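You operate a simulated robot arm through the tools that you are given. There is no shell and no other tool.

Carry out the task below with a simulated robot arm. There is one attempt and no reset: what you move stays moved.

TASK
Wipe the flux off the locked yellow stick, then release it into the green rack.
Fine: the blue pad goes back beside the grey rack; free the bolt, eject by the lever, hands clear of the slots; lay the lever back. What is to be rubbed or washed off counts as gone when no trace of it is left.
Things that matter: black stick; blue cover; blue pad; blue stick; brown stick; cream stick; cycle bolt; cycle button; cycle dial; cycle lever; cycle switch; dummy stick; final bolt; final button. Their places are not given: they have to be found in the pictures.

Only the result counts: the job must be done as asked and must still hold three seconds after the hand-in. Knocking over, shifting, dropping, spilling or breaking anything else fails it.

THE ROBOT
A 6-joint arm with a two-finger parallel gripper, fixed in place. Base frame: the origin is at the foot of the arm, x ahead of it, y to its left, z up. Lengths are in mm, angles in degrees, forces in N, time in s.
With the tool pointing down near the work surface it reaches from about 140 to 420 mm from the base axis. Its first joint turns from -66.0 to 66.0 degrees. Payload 2.7 kg.
Tool frame: the origin (TCP) lies between the finger pads and is the grasp point; the fingertips stand 23 mm ahead of it; z points along the fingers, y is the line along which they close. The gripper opens to 94 mm. The fingers are 38 mm wide and 10 mm thick; the gripper's body (54 by 96 mm) begins 39 mm behind the TCP.
Orientation is that of the tool frame in the base frame, as a unit quaternion [x, y, z, w]. With the fingers straight down and closing along the base's y, the tool's x points along the base's -x, its y along +y and its z along -z.

THE INTERFACE
- The arm moves only by the tool jog_arm. Its argument "steps" is a list that holds one entry, the list of rows, each a list of 7 numbers: the shift along the base's x, y, z in mm, then the turn, a rotation vector about the base's x, y, z in degrees, then the closure, from 0 (fully open) to 1 (shut). In form: [[[x, y, z, ax, ay, az, claw], ...]]. A call has 1 to 20 rows; each row shifts and turns the commanded pose from where the row before left it. Rows are played at 5 a second. More than 50 mm and 8.6 degrees between two rows, or a gripper value outside its range, and nothing of the call is played. Where a pose cannot be reached the arm comes as near as it can. A force on the tool above 90 N (or 10 N above the force at the start of the call, whichever is more), or a blocked arm, ends the call early, and 0.2 s more pass. The fingers move at their own pace (about 45 mm/s each) and stop on an object; they squeeze with about 31 N. The grip force told is the motor's: it shows also when the fingers shut on nothing. Time passes only in rows, and 0.2 s behind the last, so rows that do not move let the fingers close. It gives the time, the measured TCP pose, the force on the tool (base axes), the opening and the grip force at its end, in the units of the frame above (readings bear some noise), with the torque about the TCP (base axes, N m) and any sound that the robot's microphone picked up.
- Cameras (640 x 400 px; columns grow to the right, rows downward): "scene" is fixed at [51.4, -426.7, 1399.8]; the picture's right is [0.88, -0.47, 0.00], its down [-0.28, -0.54, -0.79] and it looks along [0.37, 0.70, -0.61] (base axes); focal length 278 px, centre (320, 200). "wrist" rides on the gripper at [86, 16, -75] in the tool frame; the picture's right is [-0.18, 0.98, 0.00], its down [-0.58, -0.11, -0.81] and it looks along [-0.79, -0.15, 0.59] (tool axes); focal length 243 px, centre (320, 200).
- grab_frame(camera): a new picture of that camera. The clock stands still meanwhile.
- point_at(camera, pixels): for up to 12 pixels [column, row] of the newest picture of that camera ("zoom" is the newest enlarged one), the place [x, y, z] in the base frame of the surface seen there, good to about 2 mm, but the place of the scene camera against the robot may be out by one fixed shift of up to 18 mm in any direction. The clock stands still meanwhile.
- zoom(camera, box): a new picture of the part [left, top, right, bottom] of that camera's present view, enlarged. The clock stands still meanwhile.
- close_job(): hands the job in; it is judged then, once.

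Leave the gripper open and the arm clear of the work at the hand-in unless told otherwise.

The tools are called after "Request:" as a command line: name --argument value ..., lists and objects as JSON in quotes. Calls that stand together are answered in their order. jog_arm: Moves the arm, as the interface text tells. Its arguments: {"type":"object","properties":{"steps":{"type":"array"}},"required":["steps"]} The other tools are called the same way: grab_frame (camera) takes a picture; point_at (camera, pixels) gives the place of the surface under pixels of a picture; zoom (camera, box) takes an enlarged picture of a part of a camera's view; close_job () hands the job in.

At the start:

```text
t: 0.0
tool_pos: [426.5, 160.5, 1066.7]
tool_rot: [-0.001, 1.0, 0.0, 0.001]
contact_force: [-0.3, 0.0, -0.1]
wrist_torque: [-0.01, 0.04, -0.01]
gripper_width: 94.0
grasp_force: 0.0
```

scene: 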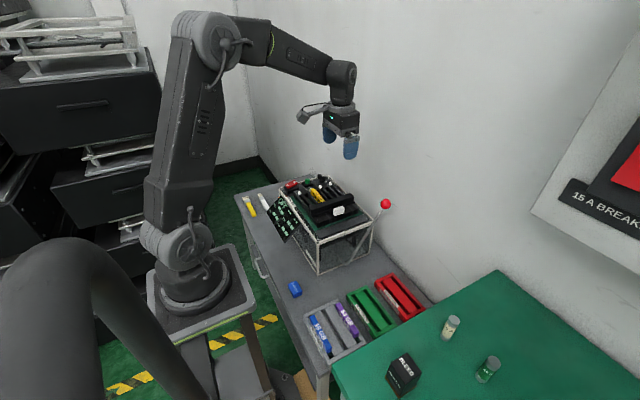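
wrist: 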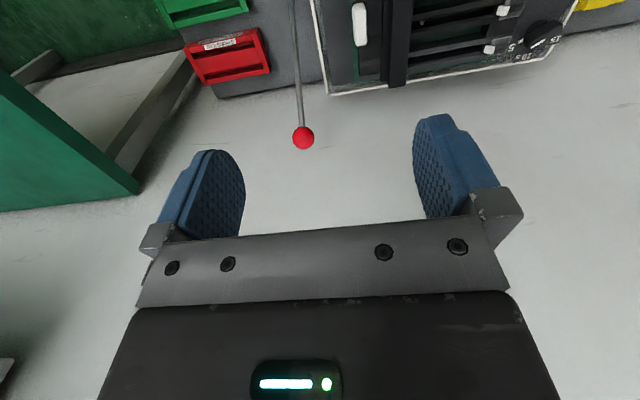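

I start with enlarged views of the device and the racks in the scene picture, around (320,210) and (360,310).

Request:
zoom --camera "scene" --box '[230, 160, 410, 272]'

Request:
zoom --camera "scene" --box '[270, 260, 450, 372]'

Request:
zoom --camera "wrist" --box '[290, 0, 640, 150]'

```text
3.56 times, centred on (320, 216) of scene
```

zoom: 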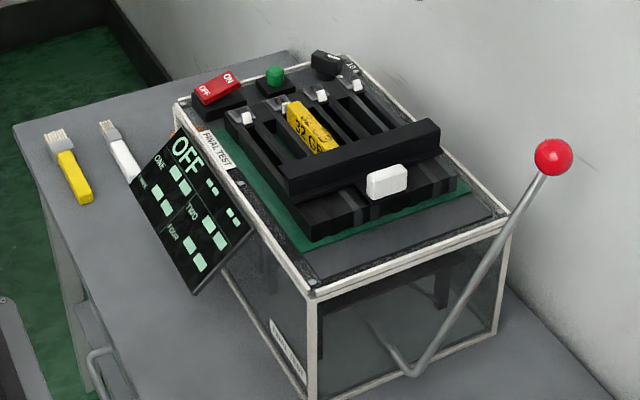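

```text
3.56 times, centred on (360, 316) of scene
```

zoom: 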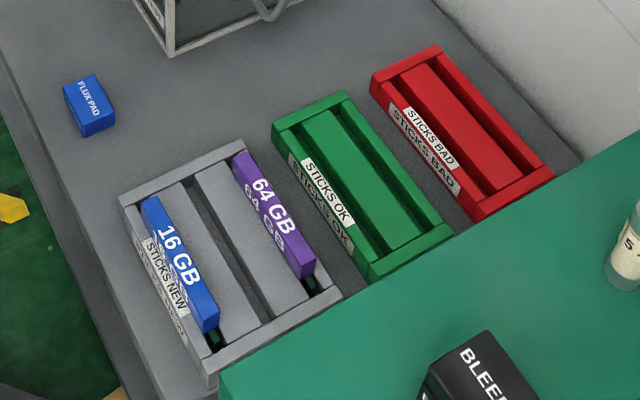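

```text
1.83 times, centred on (465, 75) of wrist
```

zoom: 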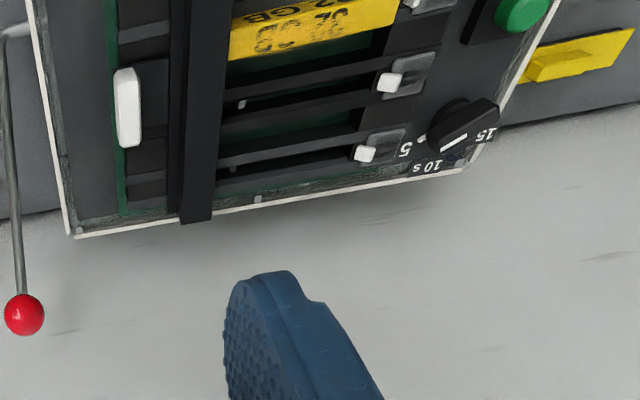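

The device has four slots with white clips, a black bar with a white knob over them, a yellow 32 GB stick, and a red-ball lever. I measure key points in the scene picture.

Request:
grab_frame --camera "scene"

Request:
point_at --camera "scene" --pixels '[[385, 204], [295, 289], [314, 196], [340, 211], [318, 330], [346, 320], [372, 312], [399, 297], [290, 240], [320, 225], [318, 270], [270, 260]]'

Request:
grab_frame --camera "wrist"

Request:
point_at --camera "wrist" --pixels '[[303, 138], [360, 25], [398, 40], [470, 8], [490, 48], [504, 10], [543, 35], [225, 60], [205, 10], [293, 40], [450, 60], [340, 60]]'

```text
taken
```

scene: 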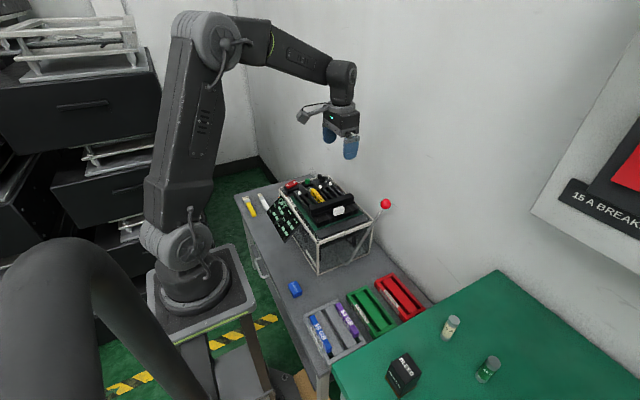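

```text
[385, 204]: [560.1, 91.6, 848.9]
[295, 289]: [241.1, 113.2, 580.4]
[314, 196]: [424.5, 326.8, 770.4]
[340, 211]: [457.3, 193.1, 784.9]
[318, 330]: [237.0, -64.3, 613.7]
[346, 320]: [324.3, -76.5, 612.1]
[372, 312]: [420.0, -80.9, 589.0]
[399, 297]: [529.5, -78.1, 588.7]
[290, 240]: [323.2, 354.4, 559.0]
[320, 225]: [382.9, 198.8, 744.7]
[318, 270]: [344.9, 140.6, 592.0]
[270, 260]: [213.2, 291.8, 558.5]
```

```text
taken
```

wrist: 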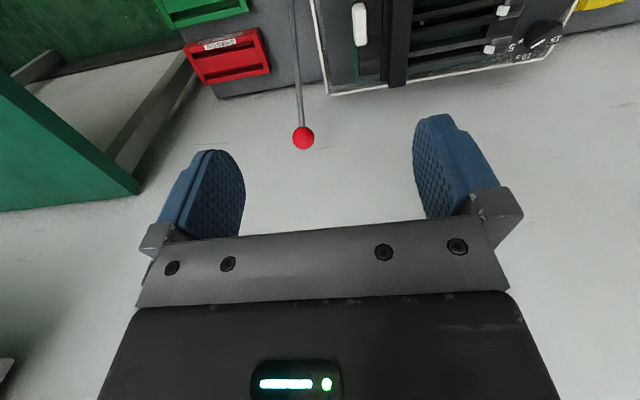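

```text
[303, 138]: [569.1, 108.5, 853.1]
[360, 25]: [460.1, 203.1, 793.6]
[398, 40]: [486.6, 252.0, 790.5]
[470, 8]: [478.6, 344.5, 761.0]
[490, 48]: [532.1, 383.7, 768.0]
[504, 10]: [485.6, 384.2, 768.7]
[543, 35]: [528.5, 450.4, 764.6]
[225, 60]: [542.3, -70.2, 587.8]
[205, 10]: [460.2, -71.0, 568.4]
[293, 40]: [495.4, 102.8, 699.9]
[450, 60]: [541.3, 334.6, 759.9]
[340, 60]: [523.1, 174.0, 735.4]
```

The wrist and scene estimates differ by a fixed shift of roughly (+9, +14, +5) mm. I move the arm back and lower, well above the device, for a closer look with the wrist camera.

Request:
jog_arm --steps '[[[-32, 24, -20, 0, 0, 0, 0], [-32, 24, -20, 0, 0, 0, 0], [-32, 24, -20, 0, 0, 0, 0], [-32, 24, -20, 0, 0, 0, 0], [-32, 24, -20, 0, 0, 0, 0], [-32, 24, -20, 0, 0, 0, 0], [-32, 24, -20, 0, 0, 0, 0]]]'

Request:
grab_frame --camera "wrist"

Request:
grab_frame --camera "scene"

```text
t: 1.6
tool_pos: [213.4, 322.3, 928.5]
tool_rot: [0.0, 1.0, 0.0, -0.001]
contact_force: [0.0, 0.3, -0.3]
wrist_torque: [-0.01, 0.0, 0.0]
gripper_width: 94.2
grasp_force: 0.0
out of reach, approached as far as the arm can: row 7
```

```text
taken
```

wrist: 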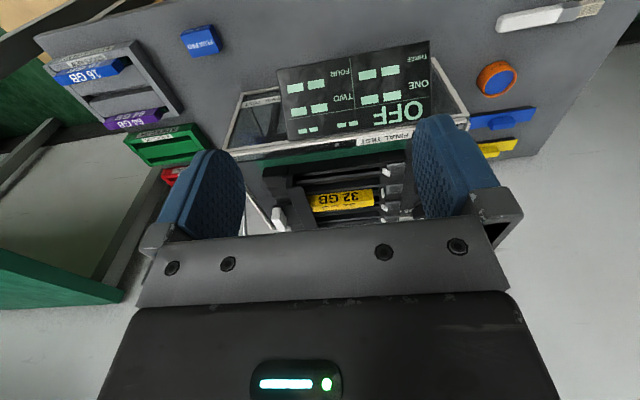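

```text
taken
```

scene: 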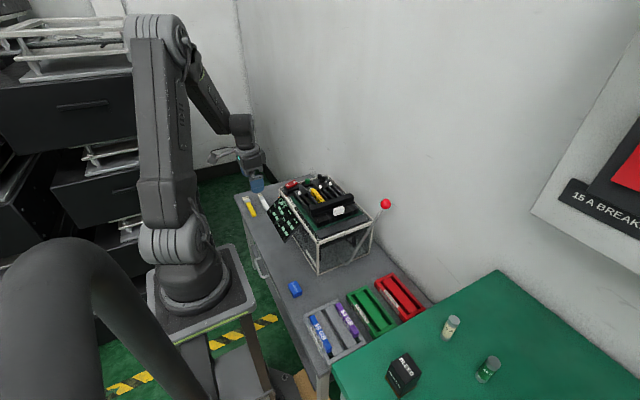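

The device is partly hidden by the gripper. I zoom into the wrist view's visible parts.

Request:
zoom --camera "wrist" --box '[225, 30, 475, 240]'

Request:
zoom --camera "wrist" --box '[400, 0, 640, 180]'

Request:
zoom --camera "wrist" --box '[20, 0, 250, 200]'

```text
1.90 times, centred on (350, 135) of wrist
```

zoom: 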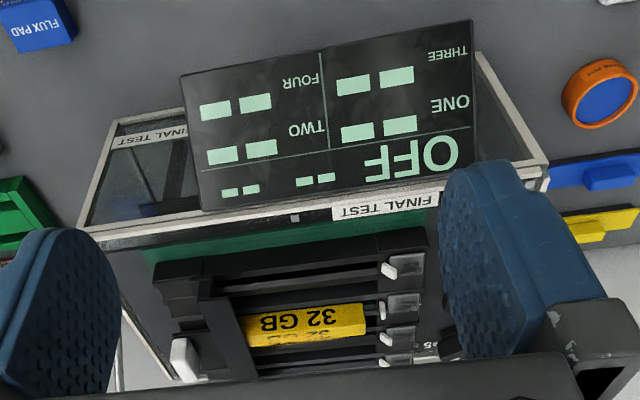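

```text
2.22 times, centred on (520, 90) of wrist
```

zoom: 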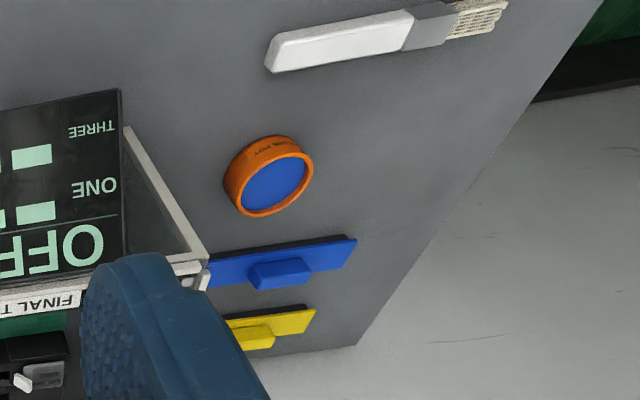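

```text
2.00 times, centred on (135, 100) of wrist
```

zoom: 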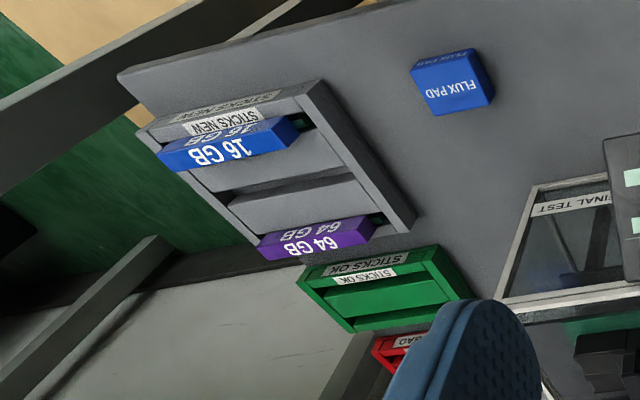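

The yellow stick sits in the second slot from the robot side. I move forward above the device (fingertips about z=880, above its top near 795) to look straight down at it.

Request:
jog_arm --steps '[[[40, 0, 0, 0, 0, 0, 0], [40, 0, 0, 0, 0, 0, 0], [40, 0, 0, 0, 0, 0, 0], [40, 0, 0, 0, 0, 0, 0], [40, 0, 0, 0, 0, 0, 0]]]'

Request:
grab_frame --camera "wrist"

```text
t: 2.8
tool_pos: [415.0, 321.2, 925.9]
tool_rot: [0.0, 1.0, 0.0, 0.001]
contact_force: [-0.4, 0.2, -0.3]
wrist_torque: [0.0, -0.01, 0.0]
gripper_width: 93.8
grasp_force: 0.0
```

```text
taken
```

wrist: 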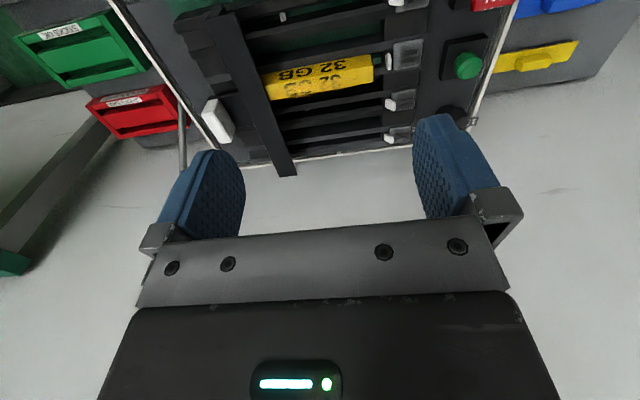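

Good view. I zoom on the device and measure it.

Request:
zoom --camera "wrist" --box '[160, 0, 520, 190]'

Request:
zoom --camera "wrist" --box '[250, 40, 430, 150]'

Request:
point_at --camera "wrist" --pixels '[[218, 118], [240, 40], [280, 150], [290, 75], [350, 62], [310, 92], [400, 52], [400, 100], [470, 66], [182, 140], [135, 110], [82, 50]]'

```text
1.78 times, centred on (340, 95) of wrist
```

zoom: 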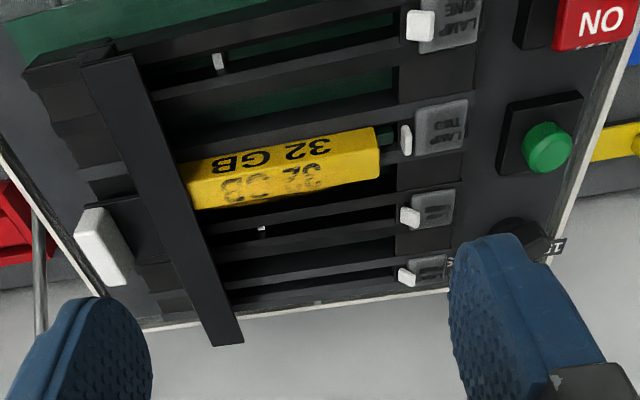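

```text
3.56 times, centred on (340, 95) of wrist
```

zoom: 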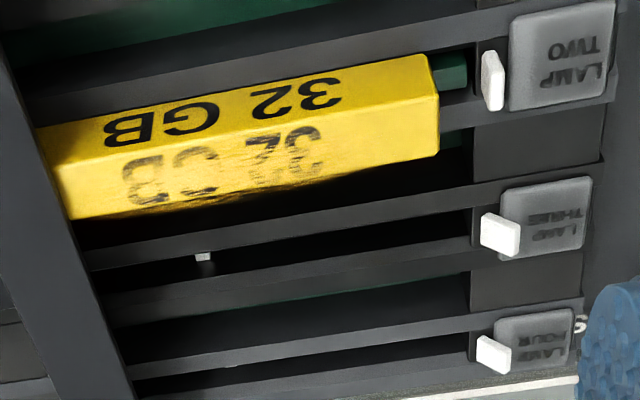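

```text
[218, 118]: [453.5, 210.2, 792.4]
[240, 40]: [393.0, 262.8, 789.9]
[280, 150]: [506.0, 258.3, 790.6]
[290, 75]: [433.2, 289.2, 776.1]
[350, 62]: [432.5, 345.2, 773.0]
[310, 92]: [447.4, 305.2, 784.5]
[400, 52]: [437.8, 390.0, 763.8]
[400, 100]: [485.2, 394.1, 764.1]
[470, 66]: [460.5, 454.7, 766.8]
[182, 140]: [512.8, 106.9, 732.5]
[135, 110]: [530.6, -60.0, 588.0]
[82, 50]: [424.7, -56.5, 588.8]
```

The stick's top face shows a smeared label, so the flux film appears to be there, while the –x side label is clear. I zoom tighter on the stick, the bolt knob and the lever.

Request:
zoom --camera "wrist" --box '[255, 45, 385, 110]'

Request:
zoom --camera "wrist" --box '[165, 0, 305, 185]'

Request:
zoom --camera "scene" --box '[300, 170, 400, 232]'

Request:
zoom --camera "scene" --box '[310, 195, 400, 285]'

```text
4.92 times, centred on (320, 78) of wrist
```

zoom: 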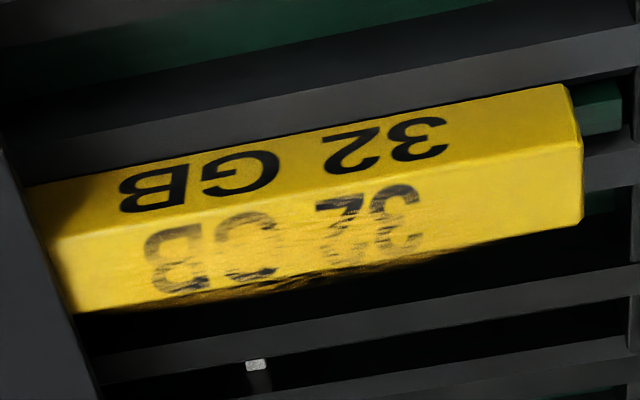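

```text
2.16 times, centred on (235, 92) of wrist
```

zoom: 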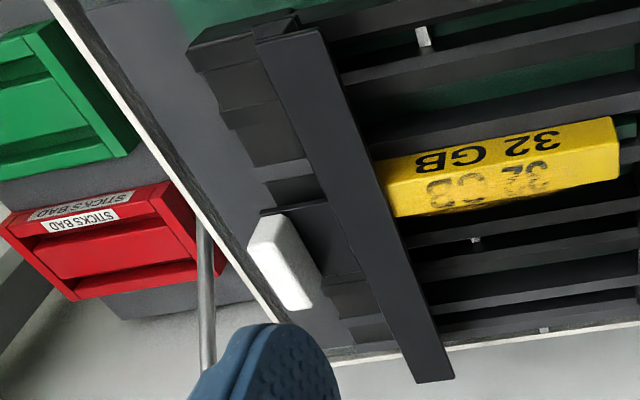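

```text
6.40 times, centred on (350, 201) of scene
```

zoom: 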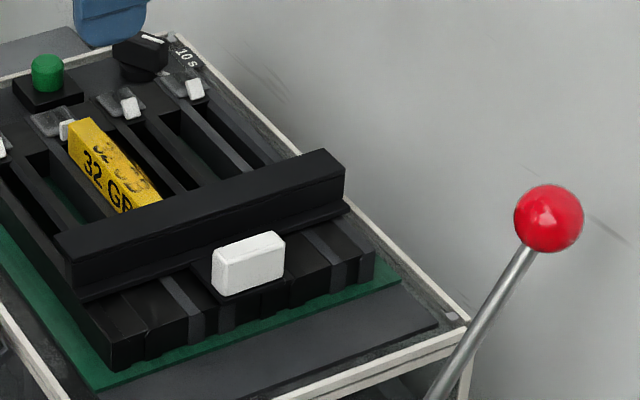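

```text
4.44 times, centred on (355, 240) of scene
```

zoom: 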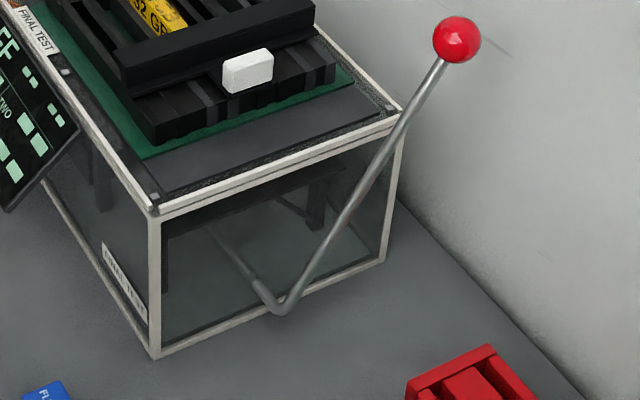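

The lever is an L-shaped rod whose axis runs along y into the box. I measure its rod and corner, plus the device outline.

Request:
grab_frame --camera "scene"

Request:
point_at --camera "scene" --pixels '[[346, 265], [341, 258], [355, 248], [365, 231], [375, 216], [386, 203], [318, 272], [372, 219], [340, 211], [330, 205], [360, 190], [305, 215]]'

Request:
zoom --camera "scene" --box '[325, 235, 375, 275]'

```text
taken
```

scene: 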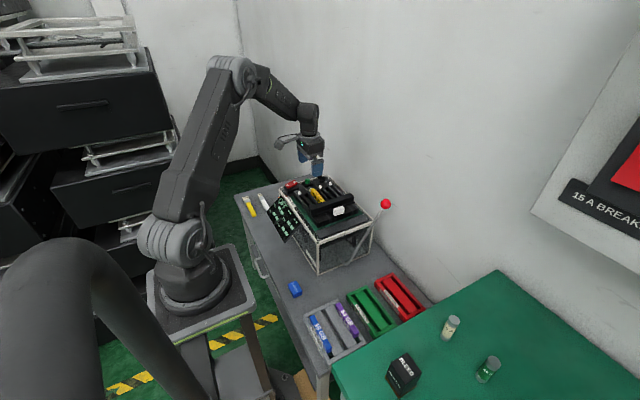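

```text
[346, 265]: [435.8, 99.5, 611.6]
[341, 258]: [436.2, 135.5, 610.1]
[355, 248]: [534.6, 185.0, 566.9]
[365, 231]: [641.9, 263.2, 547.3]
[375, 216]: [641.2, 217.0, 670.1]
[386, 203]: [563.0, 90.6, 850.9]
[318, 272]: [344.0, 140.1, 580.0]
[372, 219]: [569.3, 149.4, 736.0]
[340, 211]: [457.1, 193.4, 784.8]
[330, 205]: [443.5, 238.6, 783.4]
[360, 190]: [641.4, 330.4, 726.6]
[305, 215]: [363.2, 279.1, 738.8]
```

```text
10.00 times, centred on (350, 255) of scene
```

zoom: 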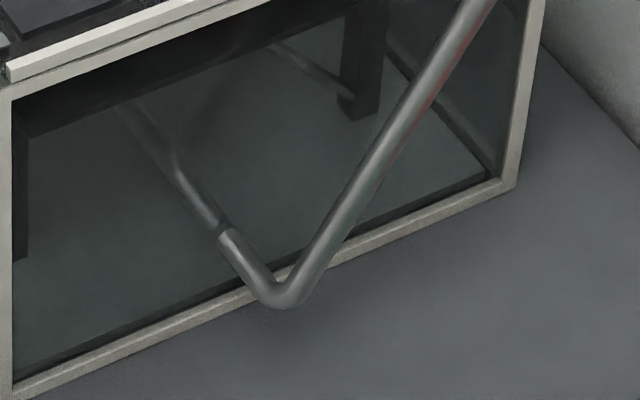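

The lever pivots about y near (443, y, 617); the ball is about 267 mm out and tilted 28° toward +x. Next I move over to the blue pad, descending after clearing the device.

Request:
jog_arm --steps '[[[-24, -32, -15, 0, 0, 0, 0], [-24, -32, -15, 0, 0, 0, 0], [-24, -32, -15, 0, 0, 0, 0], [-24, -32, -15, 0, 0, 0, 0], [-24, -32, -15, 0, 0, 0, 0], [-24, -32, -15, 0, 0, 0, 0], [0, 0, -40, 0, 0, 0, 0], [0, 0, -40, 0, 0, 0, 0]]]'

Request:
grab_frame --camera "wrist"

```text
t: 4.6
tool_pos: [270.0, 130.7, 755.8]
tool_rot: [0.0, 1.0, 0.0, 0.0]
contact_force: [0.3, 0.5, -1.0]
wrist_torque: [0.0, 0.0, 0.02]
gripper_width: 94.2
grasp_force: 0.0
```

```text
taken
```

wrist: 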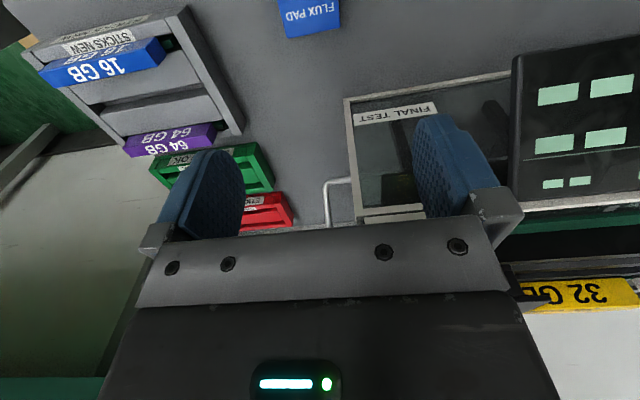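

The pad is at (309,15), near the picture's top. I measure it and the racks.

Request:
point_at --camera "wrist" --pixels '[[309, 10], [310, 33], [285, 25], [335, 20], [130, 75], [100, 68], [225, 120], [170, 15], [265, 175], [225, 160], [285, 210], [330, 215]]'

```text
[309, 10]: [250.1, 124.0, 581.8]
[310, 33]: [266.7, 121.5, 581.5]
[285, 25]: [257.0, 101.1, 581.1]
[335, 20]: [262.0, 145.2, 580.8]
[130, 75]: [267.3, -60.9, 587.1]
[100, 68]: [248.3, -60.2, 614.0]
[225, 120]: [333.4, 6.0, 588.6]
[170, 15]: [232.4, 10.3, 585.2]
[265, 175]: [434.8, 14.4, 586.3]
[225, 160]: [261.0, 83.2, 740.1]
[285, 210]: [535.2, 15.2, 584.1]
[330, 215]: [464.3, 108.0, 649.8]
```

I back up 45 mm in x to see the pad completely.

Request:
jog_arm --steps '[[[-45, 0, 0, 0, 0, 0, 0]]]'

Request:
grab_frame --camera "wrist"

Request:
zoom --camera "wrist" --box '[240, 0, 400, 100]'

```text
t: 5.0
tool_pos: [224.6, 130.7, 757.8]
tool_rot: [0.0, 1.0, 0.001, 0.002]
contact_force: [0.2, 0.6, -0.3]
wrist_torque: [0.0, -0.02, -0.01]
gripper_width: 94.1
grasp_force: 0.0
```

```text
taken
```

wrist: 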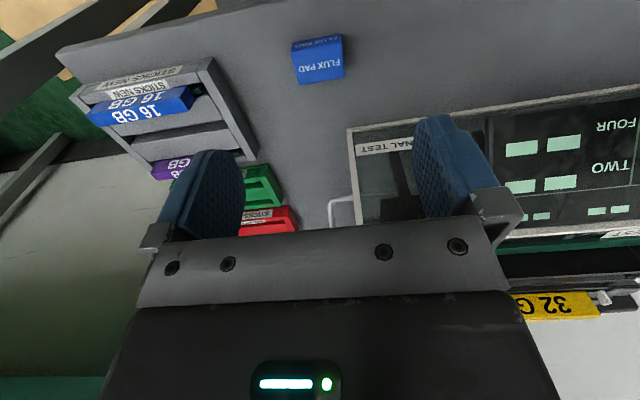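

```text
4.00 times, centred on (320, 50) of wrist
```

zoom: 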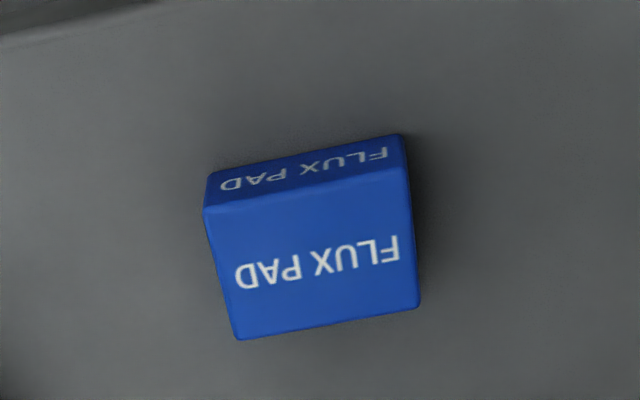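

Request:
point_at --camera "zoom" --pixels '[[210, 207], [400, 173], [415, 302], [240, 335], [315, 250], [205, 178], [398, 138], [500, 250], [150, 250], [320, 100]]'

```text
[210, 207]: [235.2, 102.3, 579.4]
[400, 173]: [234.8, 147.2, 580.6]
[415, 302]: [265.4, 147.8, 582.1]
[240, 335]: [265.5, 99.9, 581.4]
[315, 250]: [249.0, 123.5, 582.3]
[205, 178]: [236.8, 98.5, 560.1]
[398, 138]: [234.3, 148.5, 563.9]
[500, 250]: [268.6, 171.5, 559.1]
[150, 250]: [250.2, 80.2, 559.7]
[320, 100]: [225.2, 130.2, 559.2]
```

The pad occupies x 234–267, y 99–149, z 559–582, so its centre is (250.5, 123.5). I turn the tool +90° about z so the fingers close along x across the 33 mm side, and centre over the pad.

Request:
jog_arm --steps '[[[2.35, -0.65, 0, 0, 0, 8.182, 0], [2.35, -0.65, 0, 0, 0, 8.182, 0], [2.35, -0.65, 0, 0, 0, 8.182, 0], [2.35, -0.65, 0, 0, 0, 8.182, 0], [2.35, -0.65, 0, 0, 0, 8.182, 0], [2.35, -0.65, 0, 0, 0, 8.182, 0], [2.35, -0.65, 0, 0, 0, 8.182, 0], [2.35, -0.65, 0, 0, 0, 8.182, 0], [2.35, -0.65, 0, 0, 0, 8.182, 0], [2.35, -0.65, 0, 0, 0, 8.182, 0], [2.35, -0.65, 0, 0, 0, 8.182, 0], [0, 0, 0, 0, 0, 0, 0]]]'

Request:
grab_frame --camera "wrist"

```text
t: 7.6
tool_pos: [252.4, 123.0, 756.1]
tool_rot: [0.708, -0.706, -0.001, 0.0]
contact_force: [0.1, 0.4, 0.2]
wrist_torque: [0.03, 0.01, -0.01]
gripper_width: 94.0
grasp_force: 0.1
```

```text
taken
```

wrist: 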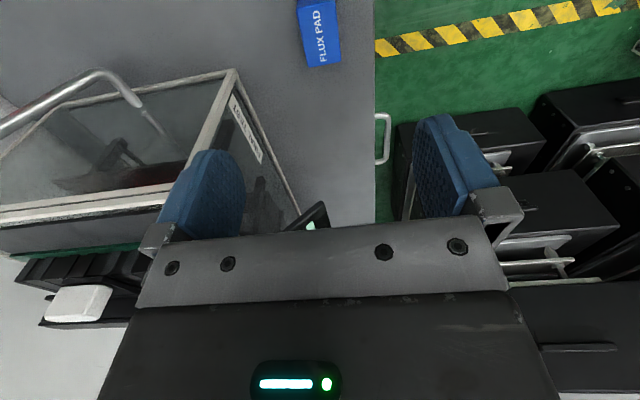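

The tool is turned (closing along x) and centred at (252, 123). I descend 167 mm so the fingertips stop about 7 mm above the table.

Request:
jog_arm --steps '[[[-1, 0, -45, 0, 0, 0, 0], [0, 0, -45, 0, 0, 0, 0], [0, 0, -45, 0, 0, 0, 0], [0, 0, -22, 0, 0, 0, 0], [0, 0, -10, 0, 0, 0, 0], [0, 0, 0, 0, 0, 0, 0]]]'

Request:
grab_frame --camera "wrist"

Request:
zoom --camera "scene" --box '[250, 240, 350, 310]'

```text
t: 9.0
tool_pos: [250.6, 122.6, 588.7]
tool_rot: [0.708, -0.706, -0.001, -0.001]
contact_force: [0.0, -0.4, -0.5]
wrist_torque: [0.02, 0.0, 0.0]
gripper_width: 93.8
grasp_force: 0.0
```

```text
taken
```

wrist: 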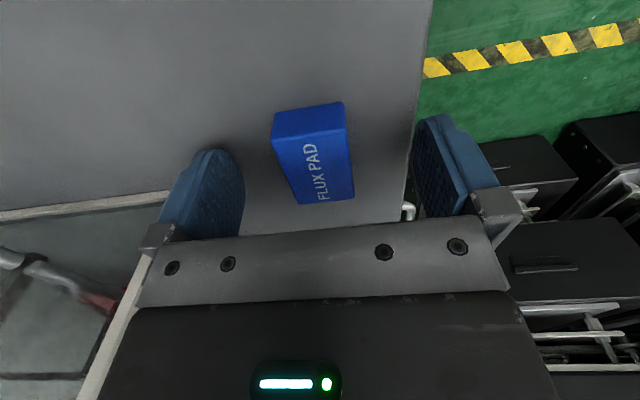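

```text
5.71 times, centred on (300, 275) of scene
```

zoom: 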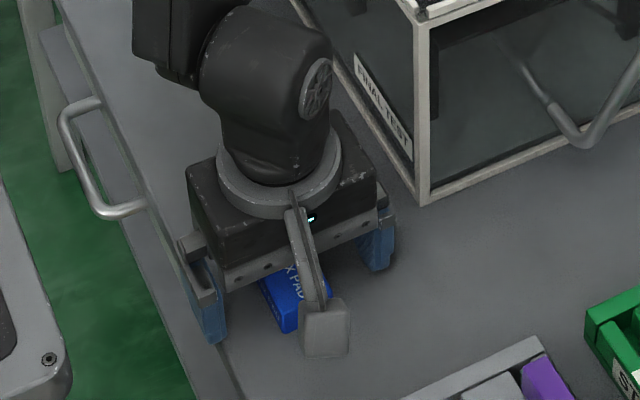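

The pad sits well centred between the open fingers. I close the gripper on it.

Request:
jog_arm --steps '[[[0, 0, 0, 0, 0, 0, 1], [0, 0, 0, 0, 0, 0, 1], [0, 0, 0, 0, 0, 0, 1], [0, 0, 0, 0, 0, 0, 1], [0, 0, 0, 0, 0, 0, 1], [0, 0, 0, 0, 0, 0, 1], [0, 0, 0, 0, 0, 0, 1]]]'

Request:
grab_frame --camera "wrist"

```text
t: 10.6
tool_pos: [250.5, 122.6, 588.3]
tool_rot: [-0.707, 0.707, 0.0, 0.0]
contact_force: [-0.8, -0.3, -0.2]
wrist_torque: [0.03, 0.01, 0.01]
gripper_width: 32.0
grasp_force: 31.6
```

```text
taken
```

wrist: 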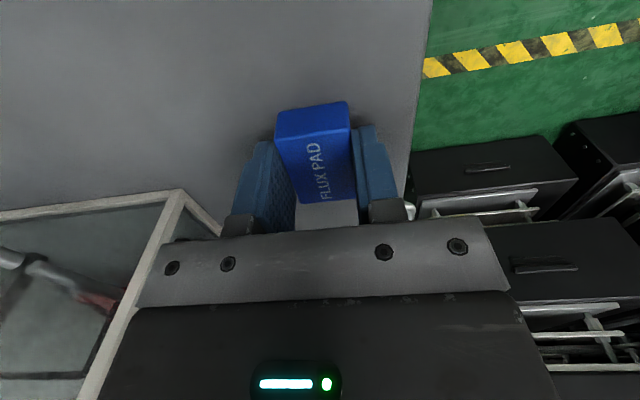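

The pad is held at 32 mm width. I lift it straight up to about z=877 and carry it over the stick.

Request:
jog_arm --steps '[[[0, 0, 30, 0, 0, 0, 1], [0, 0, 48, 0, 0, 0, 1], [0, 0, 48, 0, 0, 0, 1], [0, 0, 48, 0, 0, 0, 1], [0, 0, 48, 0, 0, 0, 1], [0, 0, 48, 0, 0, 0, 1], [0, 0, 30, 0, 0, 0, 1], [32, 35, 0, 0, 0, 0, 1], [32, 35, 0, 0, 0, 0, 1], [32, 35, 0, 0, 0, 0, 1], [32, 35, 0, 0, 0, 0, 1], [32, 35, 0, 0, 0, 0, 1], [32, 35, 0, 0, 0, 0, 1], [0, 0, 0, 0, 0, 0, 1]]]'

Request:
grab_frame --camera "wrist"

Request:
zoom --camera "scene" --box '[260, 140, 400, 230]'

```text
t: 13.6
tool_pos: [244.3, 202.1, 772.9]
tool_rot: [-0.707, 0.707, -0.001, 0.003]
contact_force: [0.6, 0.4, 0.2]
wrist_torque: [-0.01, 0.02, -0.01]
gripper_width: 32.3
grasp_force: 31.3
out of reach, approached as far as the arm can: row 5, 6, 7, 8, 9, 10, 11, 12, 13
```

```text
taken
```

wrist: 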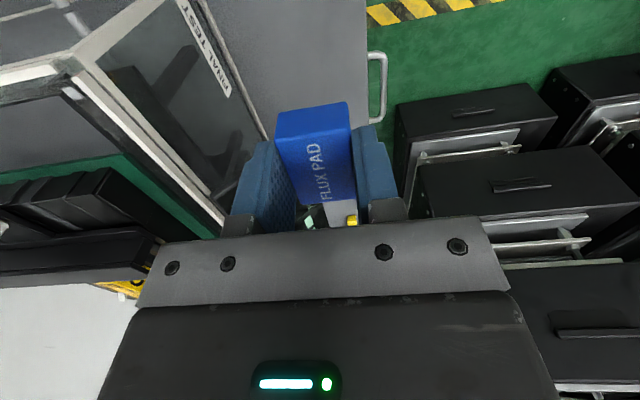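

```text
4.44 times, centred on (330, 185) of scene
```

zoom: 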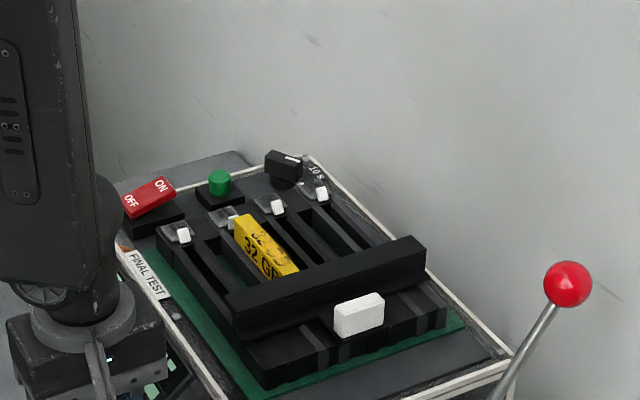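

The straight lift ran out of reach (arm folded), leaving the tool at (244, 202, 773). I send one zero-shift row to see whether the commanded pose stays here.

Request:
jog_arm --steps '[[[0, 0, 0, 0, 0, 0, 1]]]'

```text
t: 14.0
tool_pos: [244.2, 202.2, 773.0]
tool_rot: [0.707, -0.707, 0.0, -0.004]
contact_force: [0.3, 0.0, -0.5]
wrist_torque: [0.03, -0.05, 0.02]
gripper_width: 32.3
grasp_force: 30.9
```

The pose is held here. I move away from the display panel toward –y first, in small steps.

Request:
jog_arm --steps '[[[0, -30, -5, 0, 0, 0, 1], [5, -40, -5, 0, 0, 0, 1], [10, -40, -5, 0, 0, 0, 1], [10, -30, 0, 0, 0, 0, 1]]]'

```text
t: 15.0
tool_pos: [274.9, 62.6, 762.6]
tool_rot: [0.708, -0.706, 0.002, 0.004]
contact_force: [-0.4, -0.8, -0.3]
wrist_torque: [0.02, 0.0, 0.01]
gripper_width: 32.2
grasp_force: 30.8
out of reach, approached as far as the arm can: row 3
```

Now at (275, 63, 763), clear of the device. I move outward in +x, then rise.

Request:
jog_arm --steps '[[[35, 0, 0, 0, 0, 0, 1], [35, 0, 10, 0, 0, 0, 1], [35, 0, 20, 0, 0, 0, 1], [20, 0, 30, 0, 0, 0, 1], [0, 0, 40, 0, 0, 0, 1], [0, 0, 25, 0, 0, 0, 1]]]'

```text
t: 16.4
tool_pos: [304.8, 46.9, 795.2]
tool_rot: [0.708, -0.706, 0.019, -0.002]
contact_force: [-0.4, -0.1, 0.1]
wrist_torque: [0.03, 0.02, 0.03]
gripper_width: 32.2
grasp_force: 31.2
out of reach, approached as far as the arm can: row 2, 3, 4, 5, 6
```

The outward move is limited too. I look at the scene to understand the arm's configuration.

Request:
grab_frame --camera "scene"

Request:
zoom --camera "scene" --box '[120, 30, 420, 340]'

```text
taken
```

scene: 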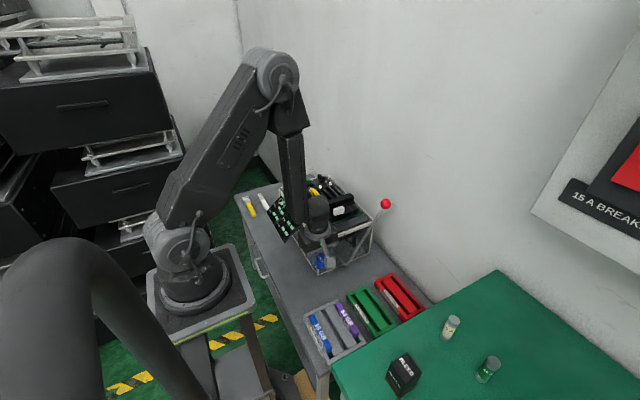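

```text
1.29 times, centred on (270, 185) of scene
```

zoom: 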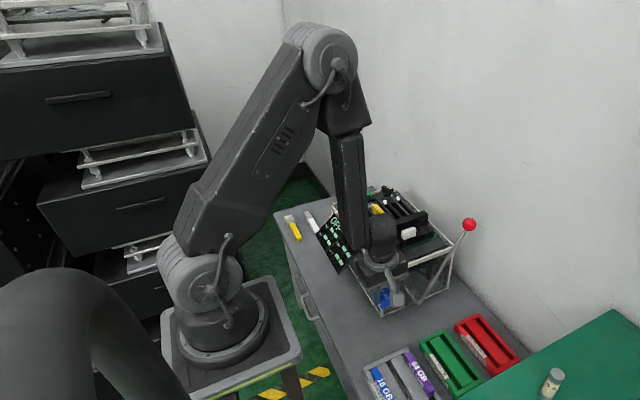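

The forearm hangs nearly vertical, so the wrist was near singular when I turned it, and the turn was split between two wrist joints. I go back to where I turned it and reverse the turn there.

Request:
jog_arm --steps '[[[-18, 15, -20, 0, 0, 0, 1], [-18, 31, -10, 0, 0, 0, 1], [-18, 31, -10, 0, 0, 0, 1], [0, 0, 0, 0, 0, 0, 1]]]'

```text
t: 17.4
tool_pos: [252.8, 129.4, 771.0]
tool_rot: [0.708, -0.707, -0.001, 0.0]
contact_force: [-1.2, -0.6, -0.2]
wrist_torque: [0.02, -0.02, 0.0]
gripper_width: 32.5
grasp_force: 31.2
out of reach, approached as far as the arm can: row 1
```

Orientation is exact again. I drop to z≈757 and reverse the 90° turn.

Request:
jog_arm --steps '[[[-2, -6, -14, 0, 0, 0, 1], [-2.35, 0.65, 0, 0, 0, -8.182, 1], [-2.35, 0.65, 0, 0, 0, -8.182, 1], [-2.35, 0.65, 0, 0, 0, -8.182, 1], [-2.35, 0.65, 0, 0, 0, -8.182, 1], [-2.35, 0.65, 0, 0, 0, -8.182, 1], [-2.35, 0.65, 0, 0, 0, -8.182, 1], [-2.35, 0.65, 0, 0, 0, -8.182, 1], [-2.35, 0.65, 0, 0, 0, -8.182, 1], [-2.35, 0.65, 0, 0, 0, -8.182, 1], [-2.35, 0.65, 0, 0, 0, -8.182, 1], [-2.35, 0.65, 0, 0, 0, -8.182, 1], [0, 0, 0, 0, 0, 0, 1]]]'

Request:
grab_frame --camera "wrist"

```text
t: 20.2
tool_pos: [225.0, 131.7, 757.8]
tool_rot: [0.0, 1.0, 0.0, 0.001]
contact_force: [0.8, -0.7, -0.6]
wrist_torque: [0.0, -0.02, 0.0]
gripper_width: 32.2
grasp_force: 31.3
```

```text
taken
```

wrist: 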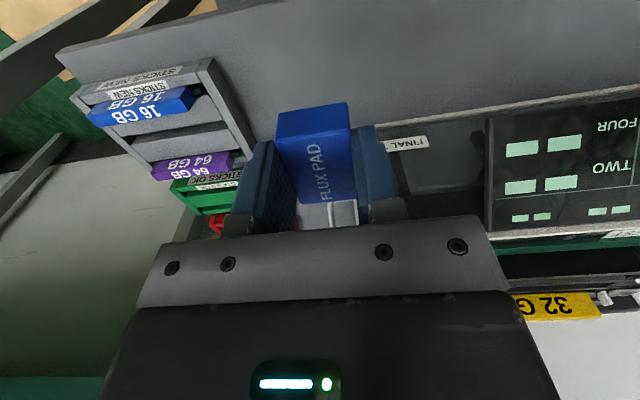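

Back at yaw 0. I retrace the earlier path outward and up to (415, 321, 926), well above the device.

Request:
jog_arm --steps '[[[45, 0, 0, 0, 0, 0, 1], [0, 0, 40, 0, 0, 0, 1], [0, 0, 40, 0, 0, 0, 1], [24, 32, 15, 0, 0, 0, 1], [24, 32, 15, 0, 0, 0, 1], [24, 32, 15, 0, 0, 0, 1], [24, 32, 15, 0, 0, 0, 1], [24, 32, 15, 0, 0, 0, 1], [24, 32, 15, 0, 0, 0, 1], [0, 0, 0, 0, 0, 0, 1]]]'

```text
t: 22.4
tool_pos: [412.3, 324.1, 926.4]
tool_rot: [0.0, 1.0, 0.0, 0.0]
contact_force: [-0.2, -0.5, 0.3]
wrist_torque: [0.0, -0.01, -0.01]
gripper_width: 32.2
grasp_force: 30.7
```

Reached (412, 324, 926). Here the wrist is not singular, so I turn +90° about z in place and look.

Request:
jog_arm --steps '[[[0, 0, 0, 0, 0, 8.182, 1], [0, 0, 0, 0, 0, 8.182, 1], [0, 0, 0, 0, 0, 8.182, 1], [0, 0, 0, 0, 0, 8.182, 1], [0, 0, 0, 0, 0, 8.182, 1], [0, 0, 0, 0, 0, 8.182, 1], [0, 0, 0, 0, 0, 8.182, 1], [0, 0, 0, 0, 0, 8.182, 1], [0, 0, 0, 0, 0, 8.182, 1], [0, 0, 0, 0, 0, 8.182, 1], [0, 0, 0, 0, 0, 8.182, 1], [0, 0, 0, 0, 0, 0, 1]]]'

Request:
grab_frame --camera "wrist"

Request:
grab_frame --camera "scene"

```text
t: 25.0
tool_pos: [415.1, 322.7, 926.6]
tool_rot: [0.708, -0.707, -0.001, -0.001]
contact_force: [-1.2, 0.2, 0.2]
wrist_torque: [0.03, 0.02, 0.01]
gripper_width: 32.1
grasp_force: 30.7
```

```text
taken
```

wrist: 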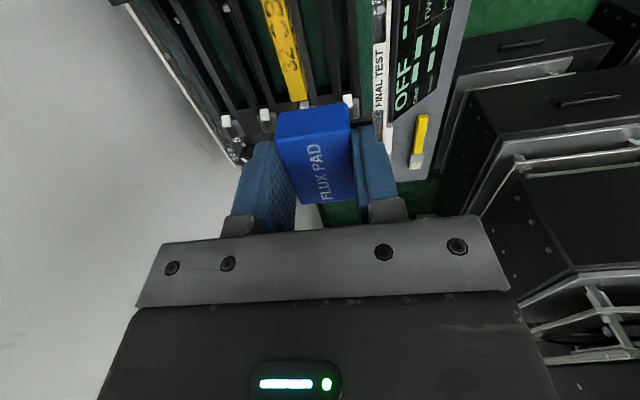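

```text
taken
```

scene: 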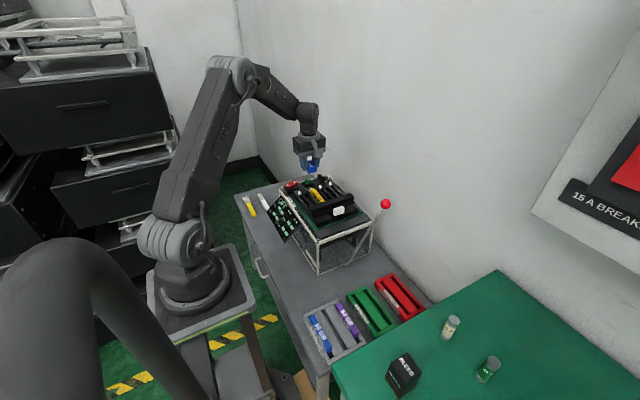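

I zoom on the stick at (285,50) and measure its top face.

Request:
zoom --camera "wrist" --box '[200, 0, 380, 112]'

Request:
point_at --camera "zoom" --pixels '[[230, 30], [280, 30], [290, 160], [335, 160], [330, 330], [370, 345], [365, 320], [300, 230], [320, 230], [420, 250], [430, 180], [150, 180]]'

```text
3.56 times, centred on (290, 56) of wrist
```

zoom: 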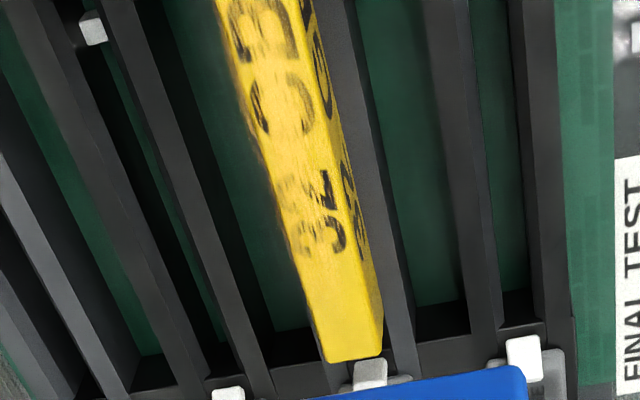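

```text
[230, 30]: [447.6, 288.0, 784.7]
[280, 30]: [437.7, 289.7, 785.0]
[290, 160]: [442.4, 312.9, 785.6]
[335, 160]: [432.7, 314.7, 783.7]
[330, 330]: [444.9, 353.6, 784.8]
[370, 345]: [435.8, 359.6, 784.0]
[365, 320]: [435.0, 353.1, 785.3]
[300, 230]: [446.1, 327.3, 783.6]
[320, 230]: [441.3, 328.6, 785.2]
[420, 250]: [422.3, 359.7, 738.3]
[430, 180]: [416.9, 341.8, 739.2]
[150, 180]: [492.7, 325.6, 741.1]
```

The stick's top face is at z≈785, x 432–448, ending at y≈361, with flux across the label. I shift 70 mm in –y to see the bolt bar's edges before wiping.

Request:
jog_arm --steps '[[[12, -35, 0, 0, 0, 0, 1], [13, -35, 0, 0, 0, 0, 1], [0, 0, 0, 0, 0, 0, 1]]]'

Request:
grab_frame --camera "wrist"

Request:
zoom --camera "wrist" --box '[170, 0, 400, 112]'

```text
t: 25.8
tool_pos: [439.1, 252.5, 927.5]
tool_rot: [-0.707, 0.707, 0.0, 0.0]
contact_force: [-0.1, 0.0, 0.5]
wrist_torque: [0.0, 0.02, -0.02]
gripper_width: 32.2
grasp_force: 30.8
```

```text
taken
```

wrist: 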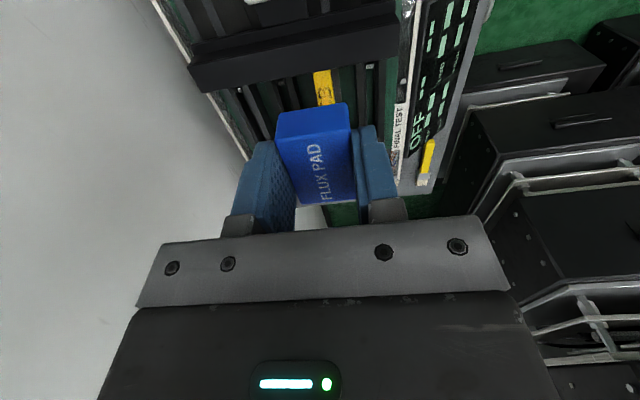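

```text
2.78 times, centred on (285, 56) of wrist
```

zoom: 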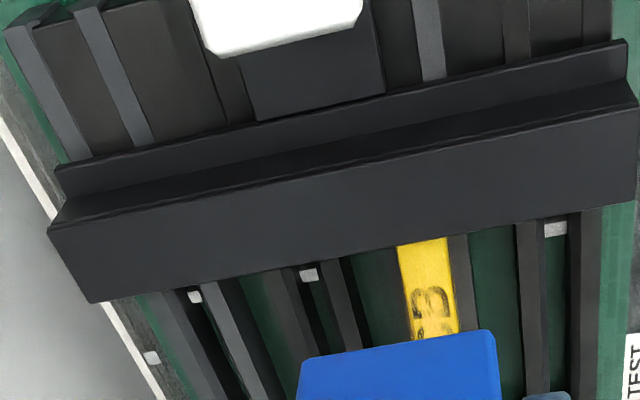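

Request:
point_at --camera "zoom" --pixels '[[300, 205], [310, 250], [400, 180], [400, 225], [410, 240], [300, 165], [300, 140], [315, 80], [280, 30], [240, 20], [350, 15], [430, 240]]'

```text
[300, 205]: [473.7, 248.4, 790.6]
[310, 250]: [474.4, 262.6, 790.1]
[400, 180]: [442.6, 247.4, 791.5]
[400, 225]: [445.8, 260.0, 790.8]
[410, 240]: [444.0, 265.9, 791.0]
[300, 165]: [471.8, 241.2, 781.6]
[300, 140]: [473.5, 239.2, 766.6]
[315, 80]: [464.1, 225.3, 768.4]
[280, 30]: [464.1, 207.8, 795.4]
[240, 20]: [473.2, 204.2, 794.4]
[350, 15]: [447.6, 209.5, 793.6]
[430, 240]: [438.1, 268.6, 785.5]
```

The bar occupies y 242–267 with top z=791; the stick emerges from y≈267. I move to (440, 300) and descend until the pad's bottom is about 4 mm above the stick.

Request:
jog_arm --steps '[[[0, 48, 0, 0, 0, 0, 1], [0, 0, -40, 0, 0, 0, 1], [0, 0, -40, 0, 0, 0, 1], [0, 0, -20, 0, 0, 0, 1], [0, 0, -7, 0, 0, 0, 1], [0, 0, 0, 0, 0, 0, 1]]]'

Request:
zoom --camera "scene" --box '[270, 150, 380, 230]'

Request:
grab_frame --camera "wrist"

```text
t: 27.2
tool_pos: [439.1, 300.7, 818.8]
tool_rot: [-0.707, 0.708, 0.001, 0.0]
contact_force: [0.0, -0.2, -0.3]
wrist_torque: [0.04, -0.01, -0.01]
gripper_width: 32.3
grasp_force: 31.5
```

```text
5.00 times, centred on (325, 190) of scene
```

zoom: 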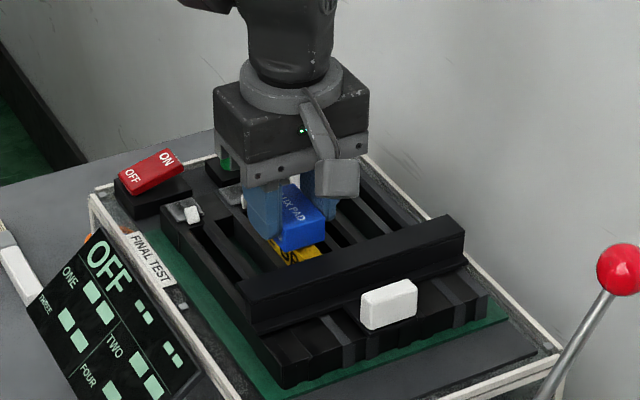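

```text
taken
```

wrist: 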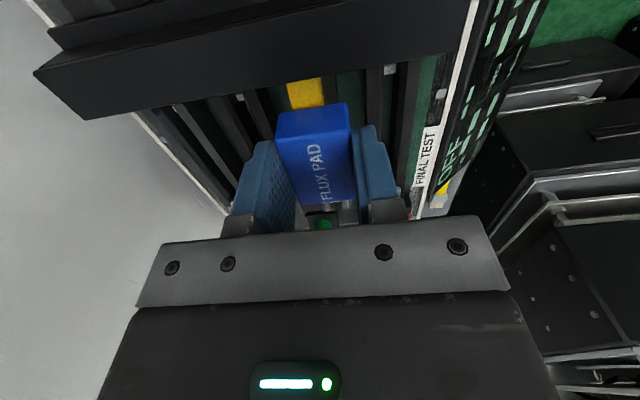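

The pad is just above the stick. I lower in small steps to feel for contact.

Request:
jog_arm --steps '[[[0, 0, -2, 0, 0, 0, 1], [0, 0, -1.5, 0, 0, 0, 1], [0, 0, -1, 0, 0, 0, 1], [0, 0, 0, 0, 0, 0, 1]]]'

```text
t: 28.2
tool_pos: [439.5, 301.0, 816.2]
tool_rot: [0.707, -0.707, -0.001, -0.001]
contact_force: [-0.4, 0.0, -0.2]
wrist_torque: [-0.03, 0.01, 0.0]
gripper_width: 32.3
grasp_force: 30.7
```

Request:
jog_arm --steps '[[[0, 0, -1, 0, 0, 0, 1], [0, 0, -1, 0, 0, 0, 1], [0, 0, 0, 0, 0, 0, 1]]]'

```text
t: 29.0
tool_pos: [440.0, 301.7, 814.3]
tool_rot: [-0.707, 0.707, 0.001, 0.002]
contact_force: [-2.5, -2.0, 13.6]
wrist_torque: [-0.05, 0.09, 0.01]
gripper_width: 32.1
grasp_force: 30.8
```

Contact with 13.6 N. I rub along the stick (y) from 295 to 343 and back.

Request:
jog_arm --steps '[[[0, -6, 0, 0, 0, 0, 1], [0, 8, 0, 0, 0, 0, 1], [0, 8, 0, 0, 0, 0, 1], [0, 8, 0, 0, 0, 0, 1], [0, 8, 0, 0, 0, 0, 1], [0, 8, 0, 0, 0, 0, 1], [0, 8, 0, 0, 0, 0, 1], [0, -8, 0, 0, 0, 0, 1], [0, -8, 0, 0, 0, 0, 1], [0, -8, 0, 0, 0, 0, 1], [0, -8, 0, 0, 0, 0, 1], [0, -8, 0, 0, 0, 0, 1], [0, -8, 0, 0, 0, 0, 1], [0, 0, 0, 0, 0, 0, 1]]]'

Request:
zoom --camera "scene" --box '[290, 170, 350, 215]'

```text
t: 32.0
tool_pos: [439.7, 294.6, 813.7]
tool_rot: [-0.707, 0.708, 0.0, 0.001]
contact_force: [1.1, 8.9, 16.7]
wrist_torque: [0.32, -0.04, 0.01]
gripper_width: 32.2
grasp_force: 31.4
```

```text
8.89 times, centred on (320, 192) of scene
```

zoom: 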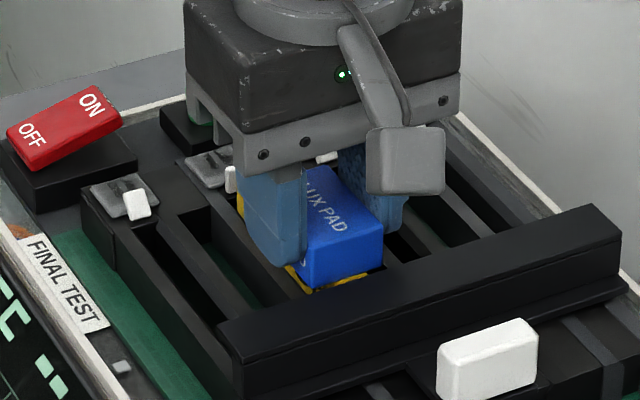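

Rubbing works (16.7 N down). I do one more round of strokes, then lift and move aside to inspect.

Request:
jog_arm --steps '[[[0, 8, 0, 0, 0, 0, 1], [0, 8, 0, 0, 0, 0, 1], [0, 8, 0, 0, 0, 0, 1], [0, 8, 0, 0, 0, 0, 1], [0, 8, 0, 0, 0, 0, 1], [0, 8, 0, 0, 0, 0, 1], [0, -8, 0, 0, 0, 0, 1], [0, -8, 0, 0, 0, 0, 1], [0, -8, 0, 0, 0, 0, 1], [0, -8, 0, 0, 0, 0, 1], [0, -8, 0, 0, 0, 0, 1], [0, -8, 0, 0, 0, 0, 1], [0, 0, 5, 0, 0, 0, 1], [0, 0, 40, 0, 0, 0, 1], [0, 10, 40, 0, 0, 0, 1], [0, 35, 20, 0, 0, 0, 1], [0, 0, 0, 0, 0, 0, 1]]]'

Request:
grab_frame --camera "wrist"

Request:
zoom --camera "scene" --box '[290, 170, 350, 215]'

```text
t: 35.6
tool_pos: [438.7, 340.9, 919.4]
tool_rot: [0.707, -0.707, -0.001, -0.001]
contact_force: [0.3, 0.5, -0.1]
wrist_torque: [0.01, -0.06, 0.0]
gripper_width: 32.0
grasp_force: 31.2
```

```text
taken
```

wrist: 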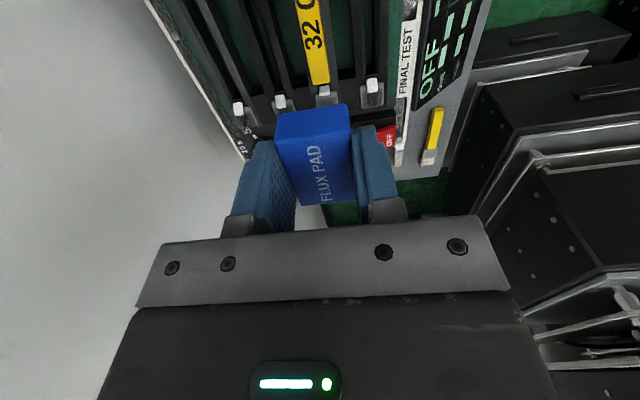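

```text
8.89 times, centred on (320, 192) of scene
```

zoom: 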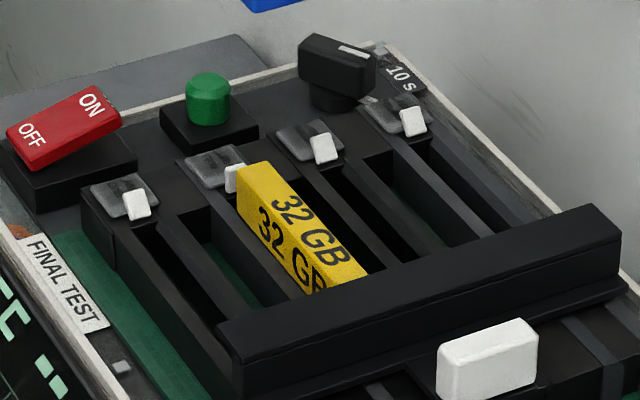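

The top label is now clear. I zoom closer to look for any remaining trace, including edges.

Request:
zoom --camera "wrist" --box '[270, 0, 360, 106]'

Request:
zoom --camera "scene" --box '[308, 184, 336, 206]'

```text
3.77 times, centred on (315, 53) of wrist
```

zoom: 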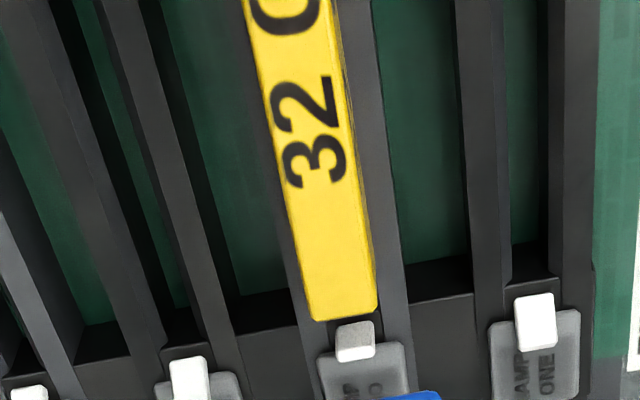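

```text
16.00 times, centred on (322, 195) of scene
```

zoom: 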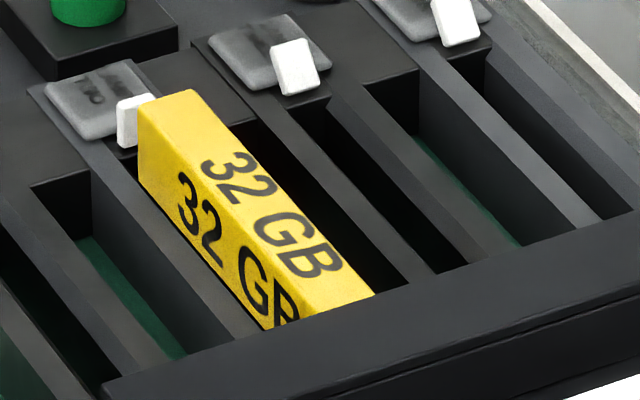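

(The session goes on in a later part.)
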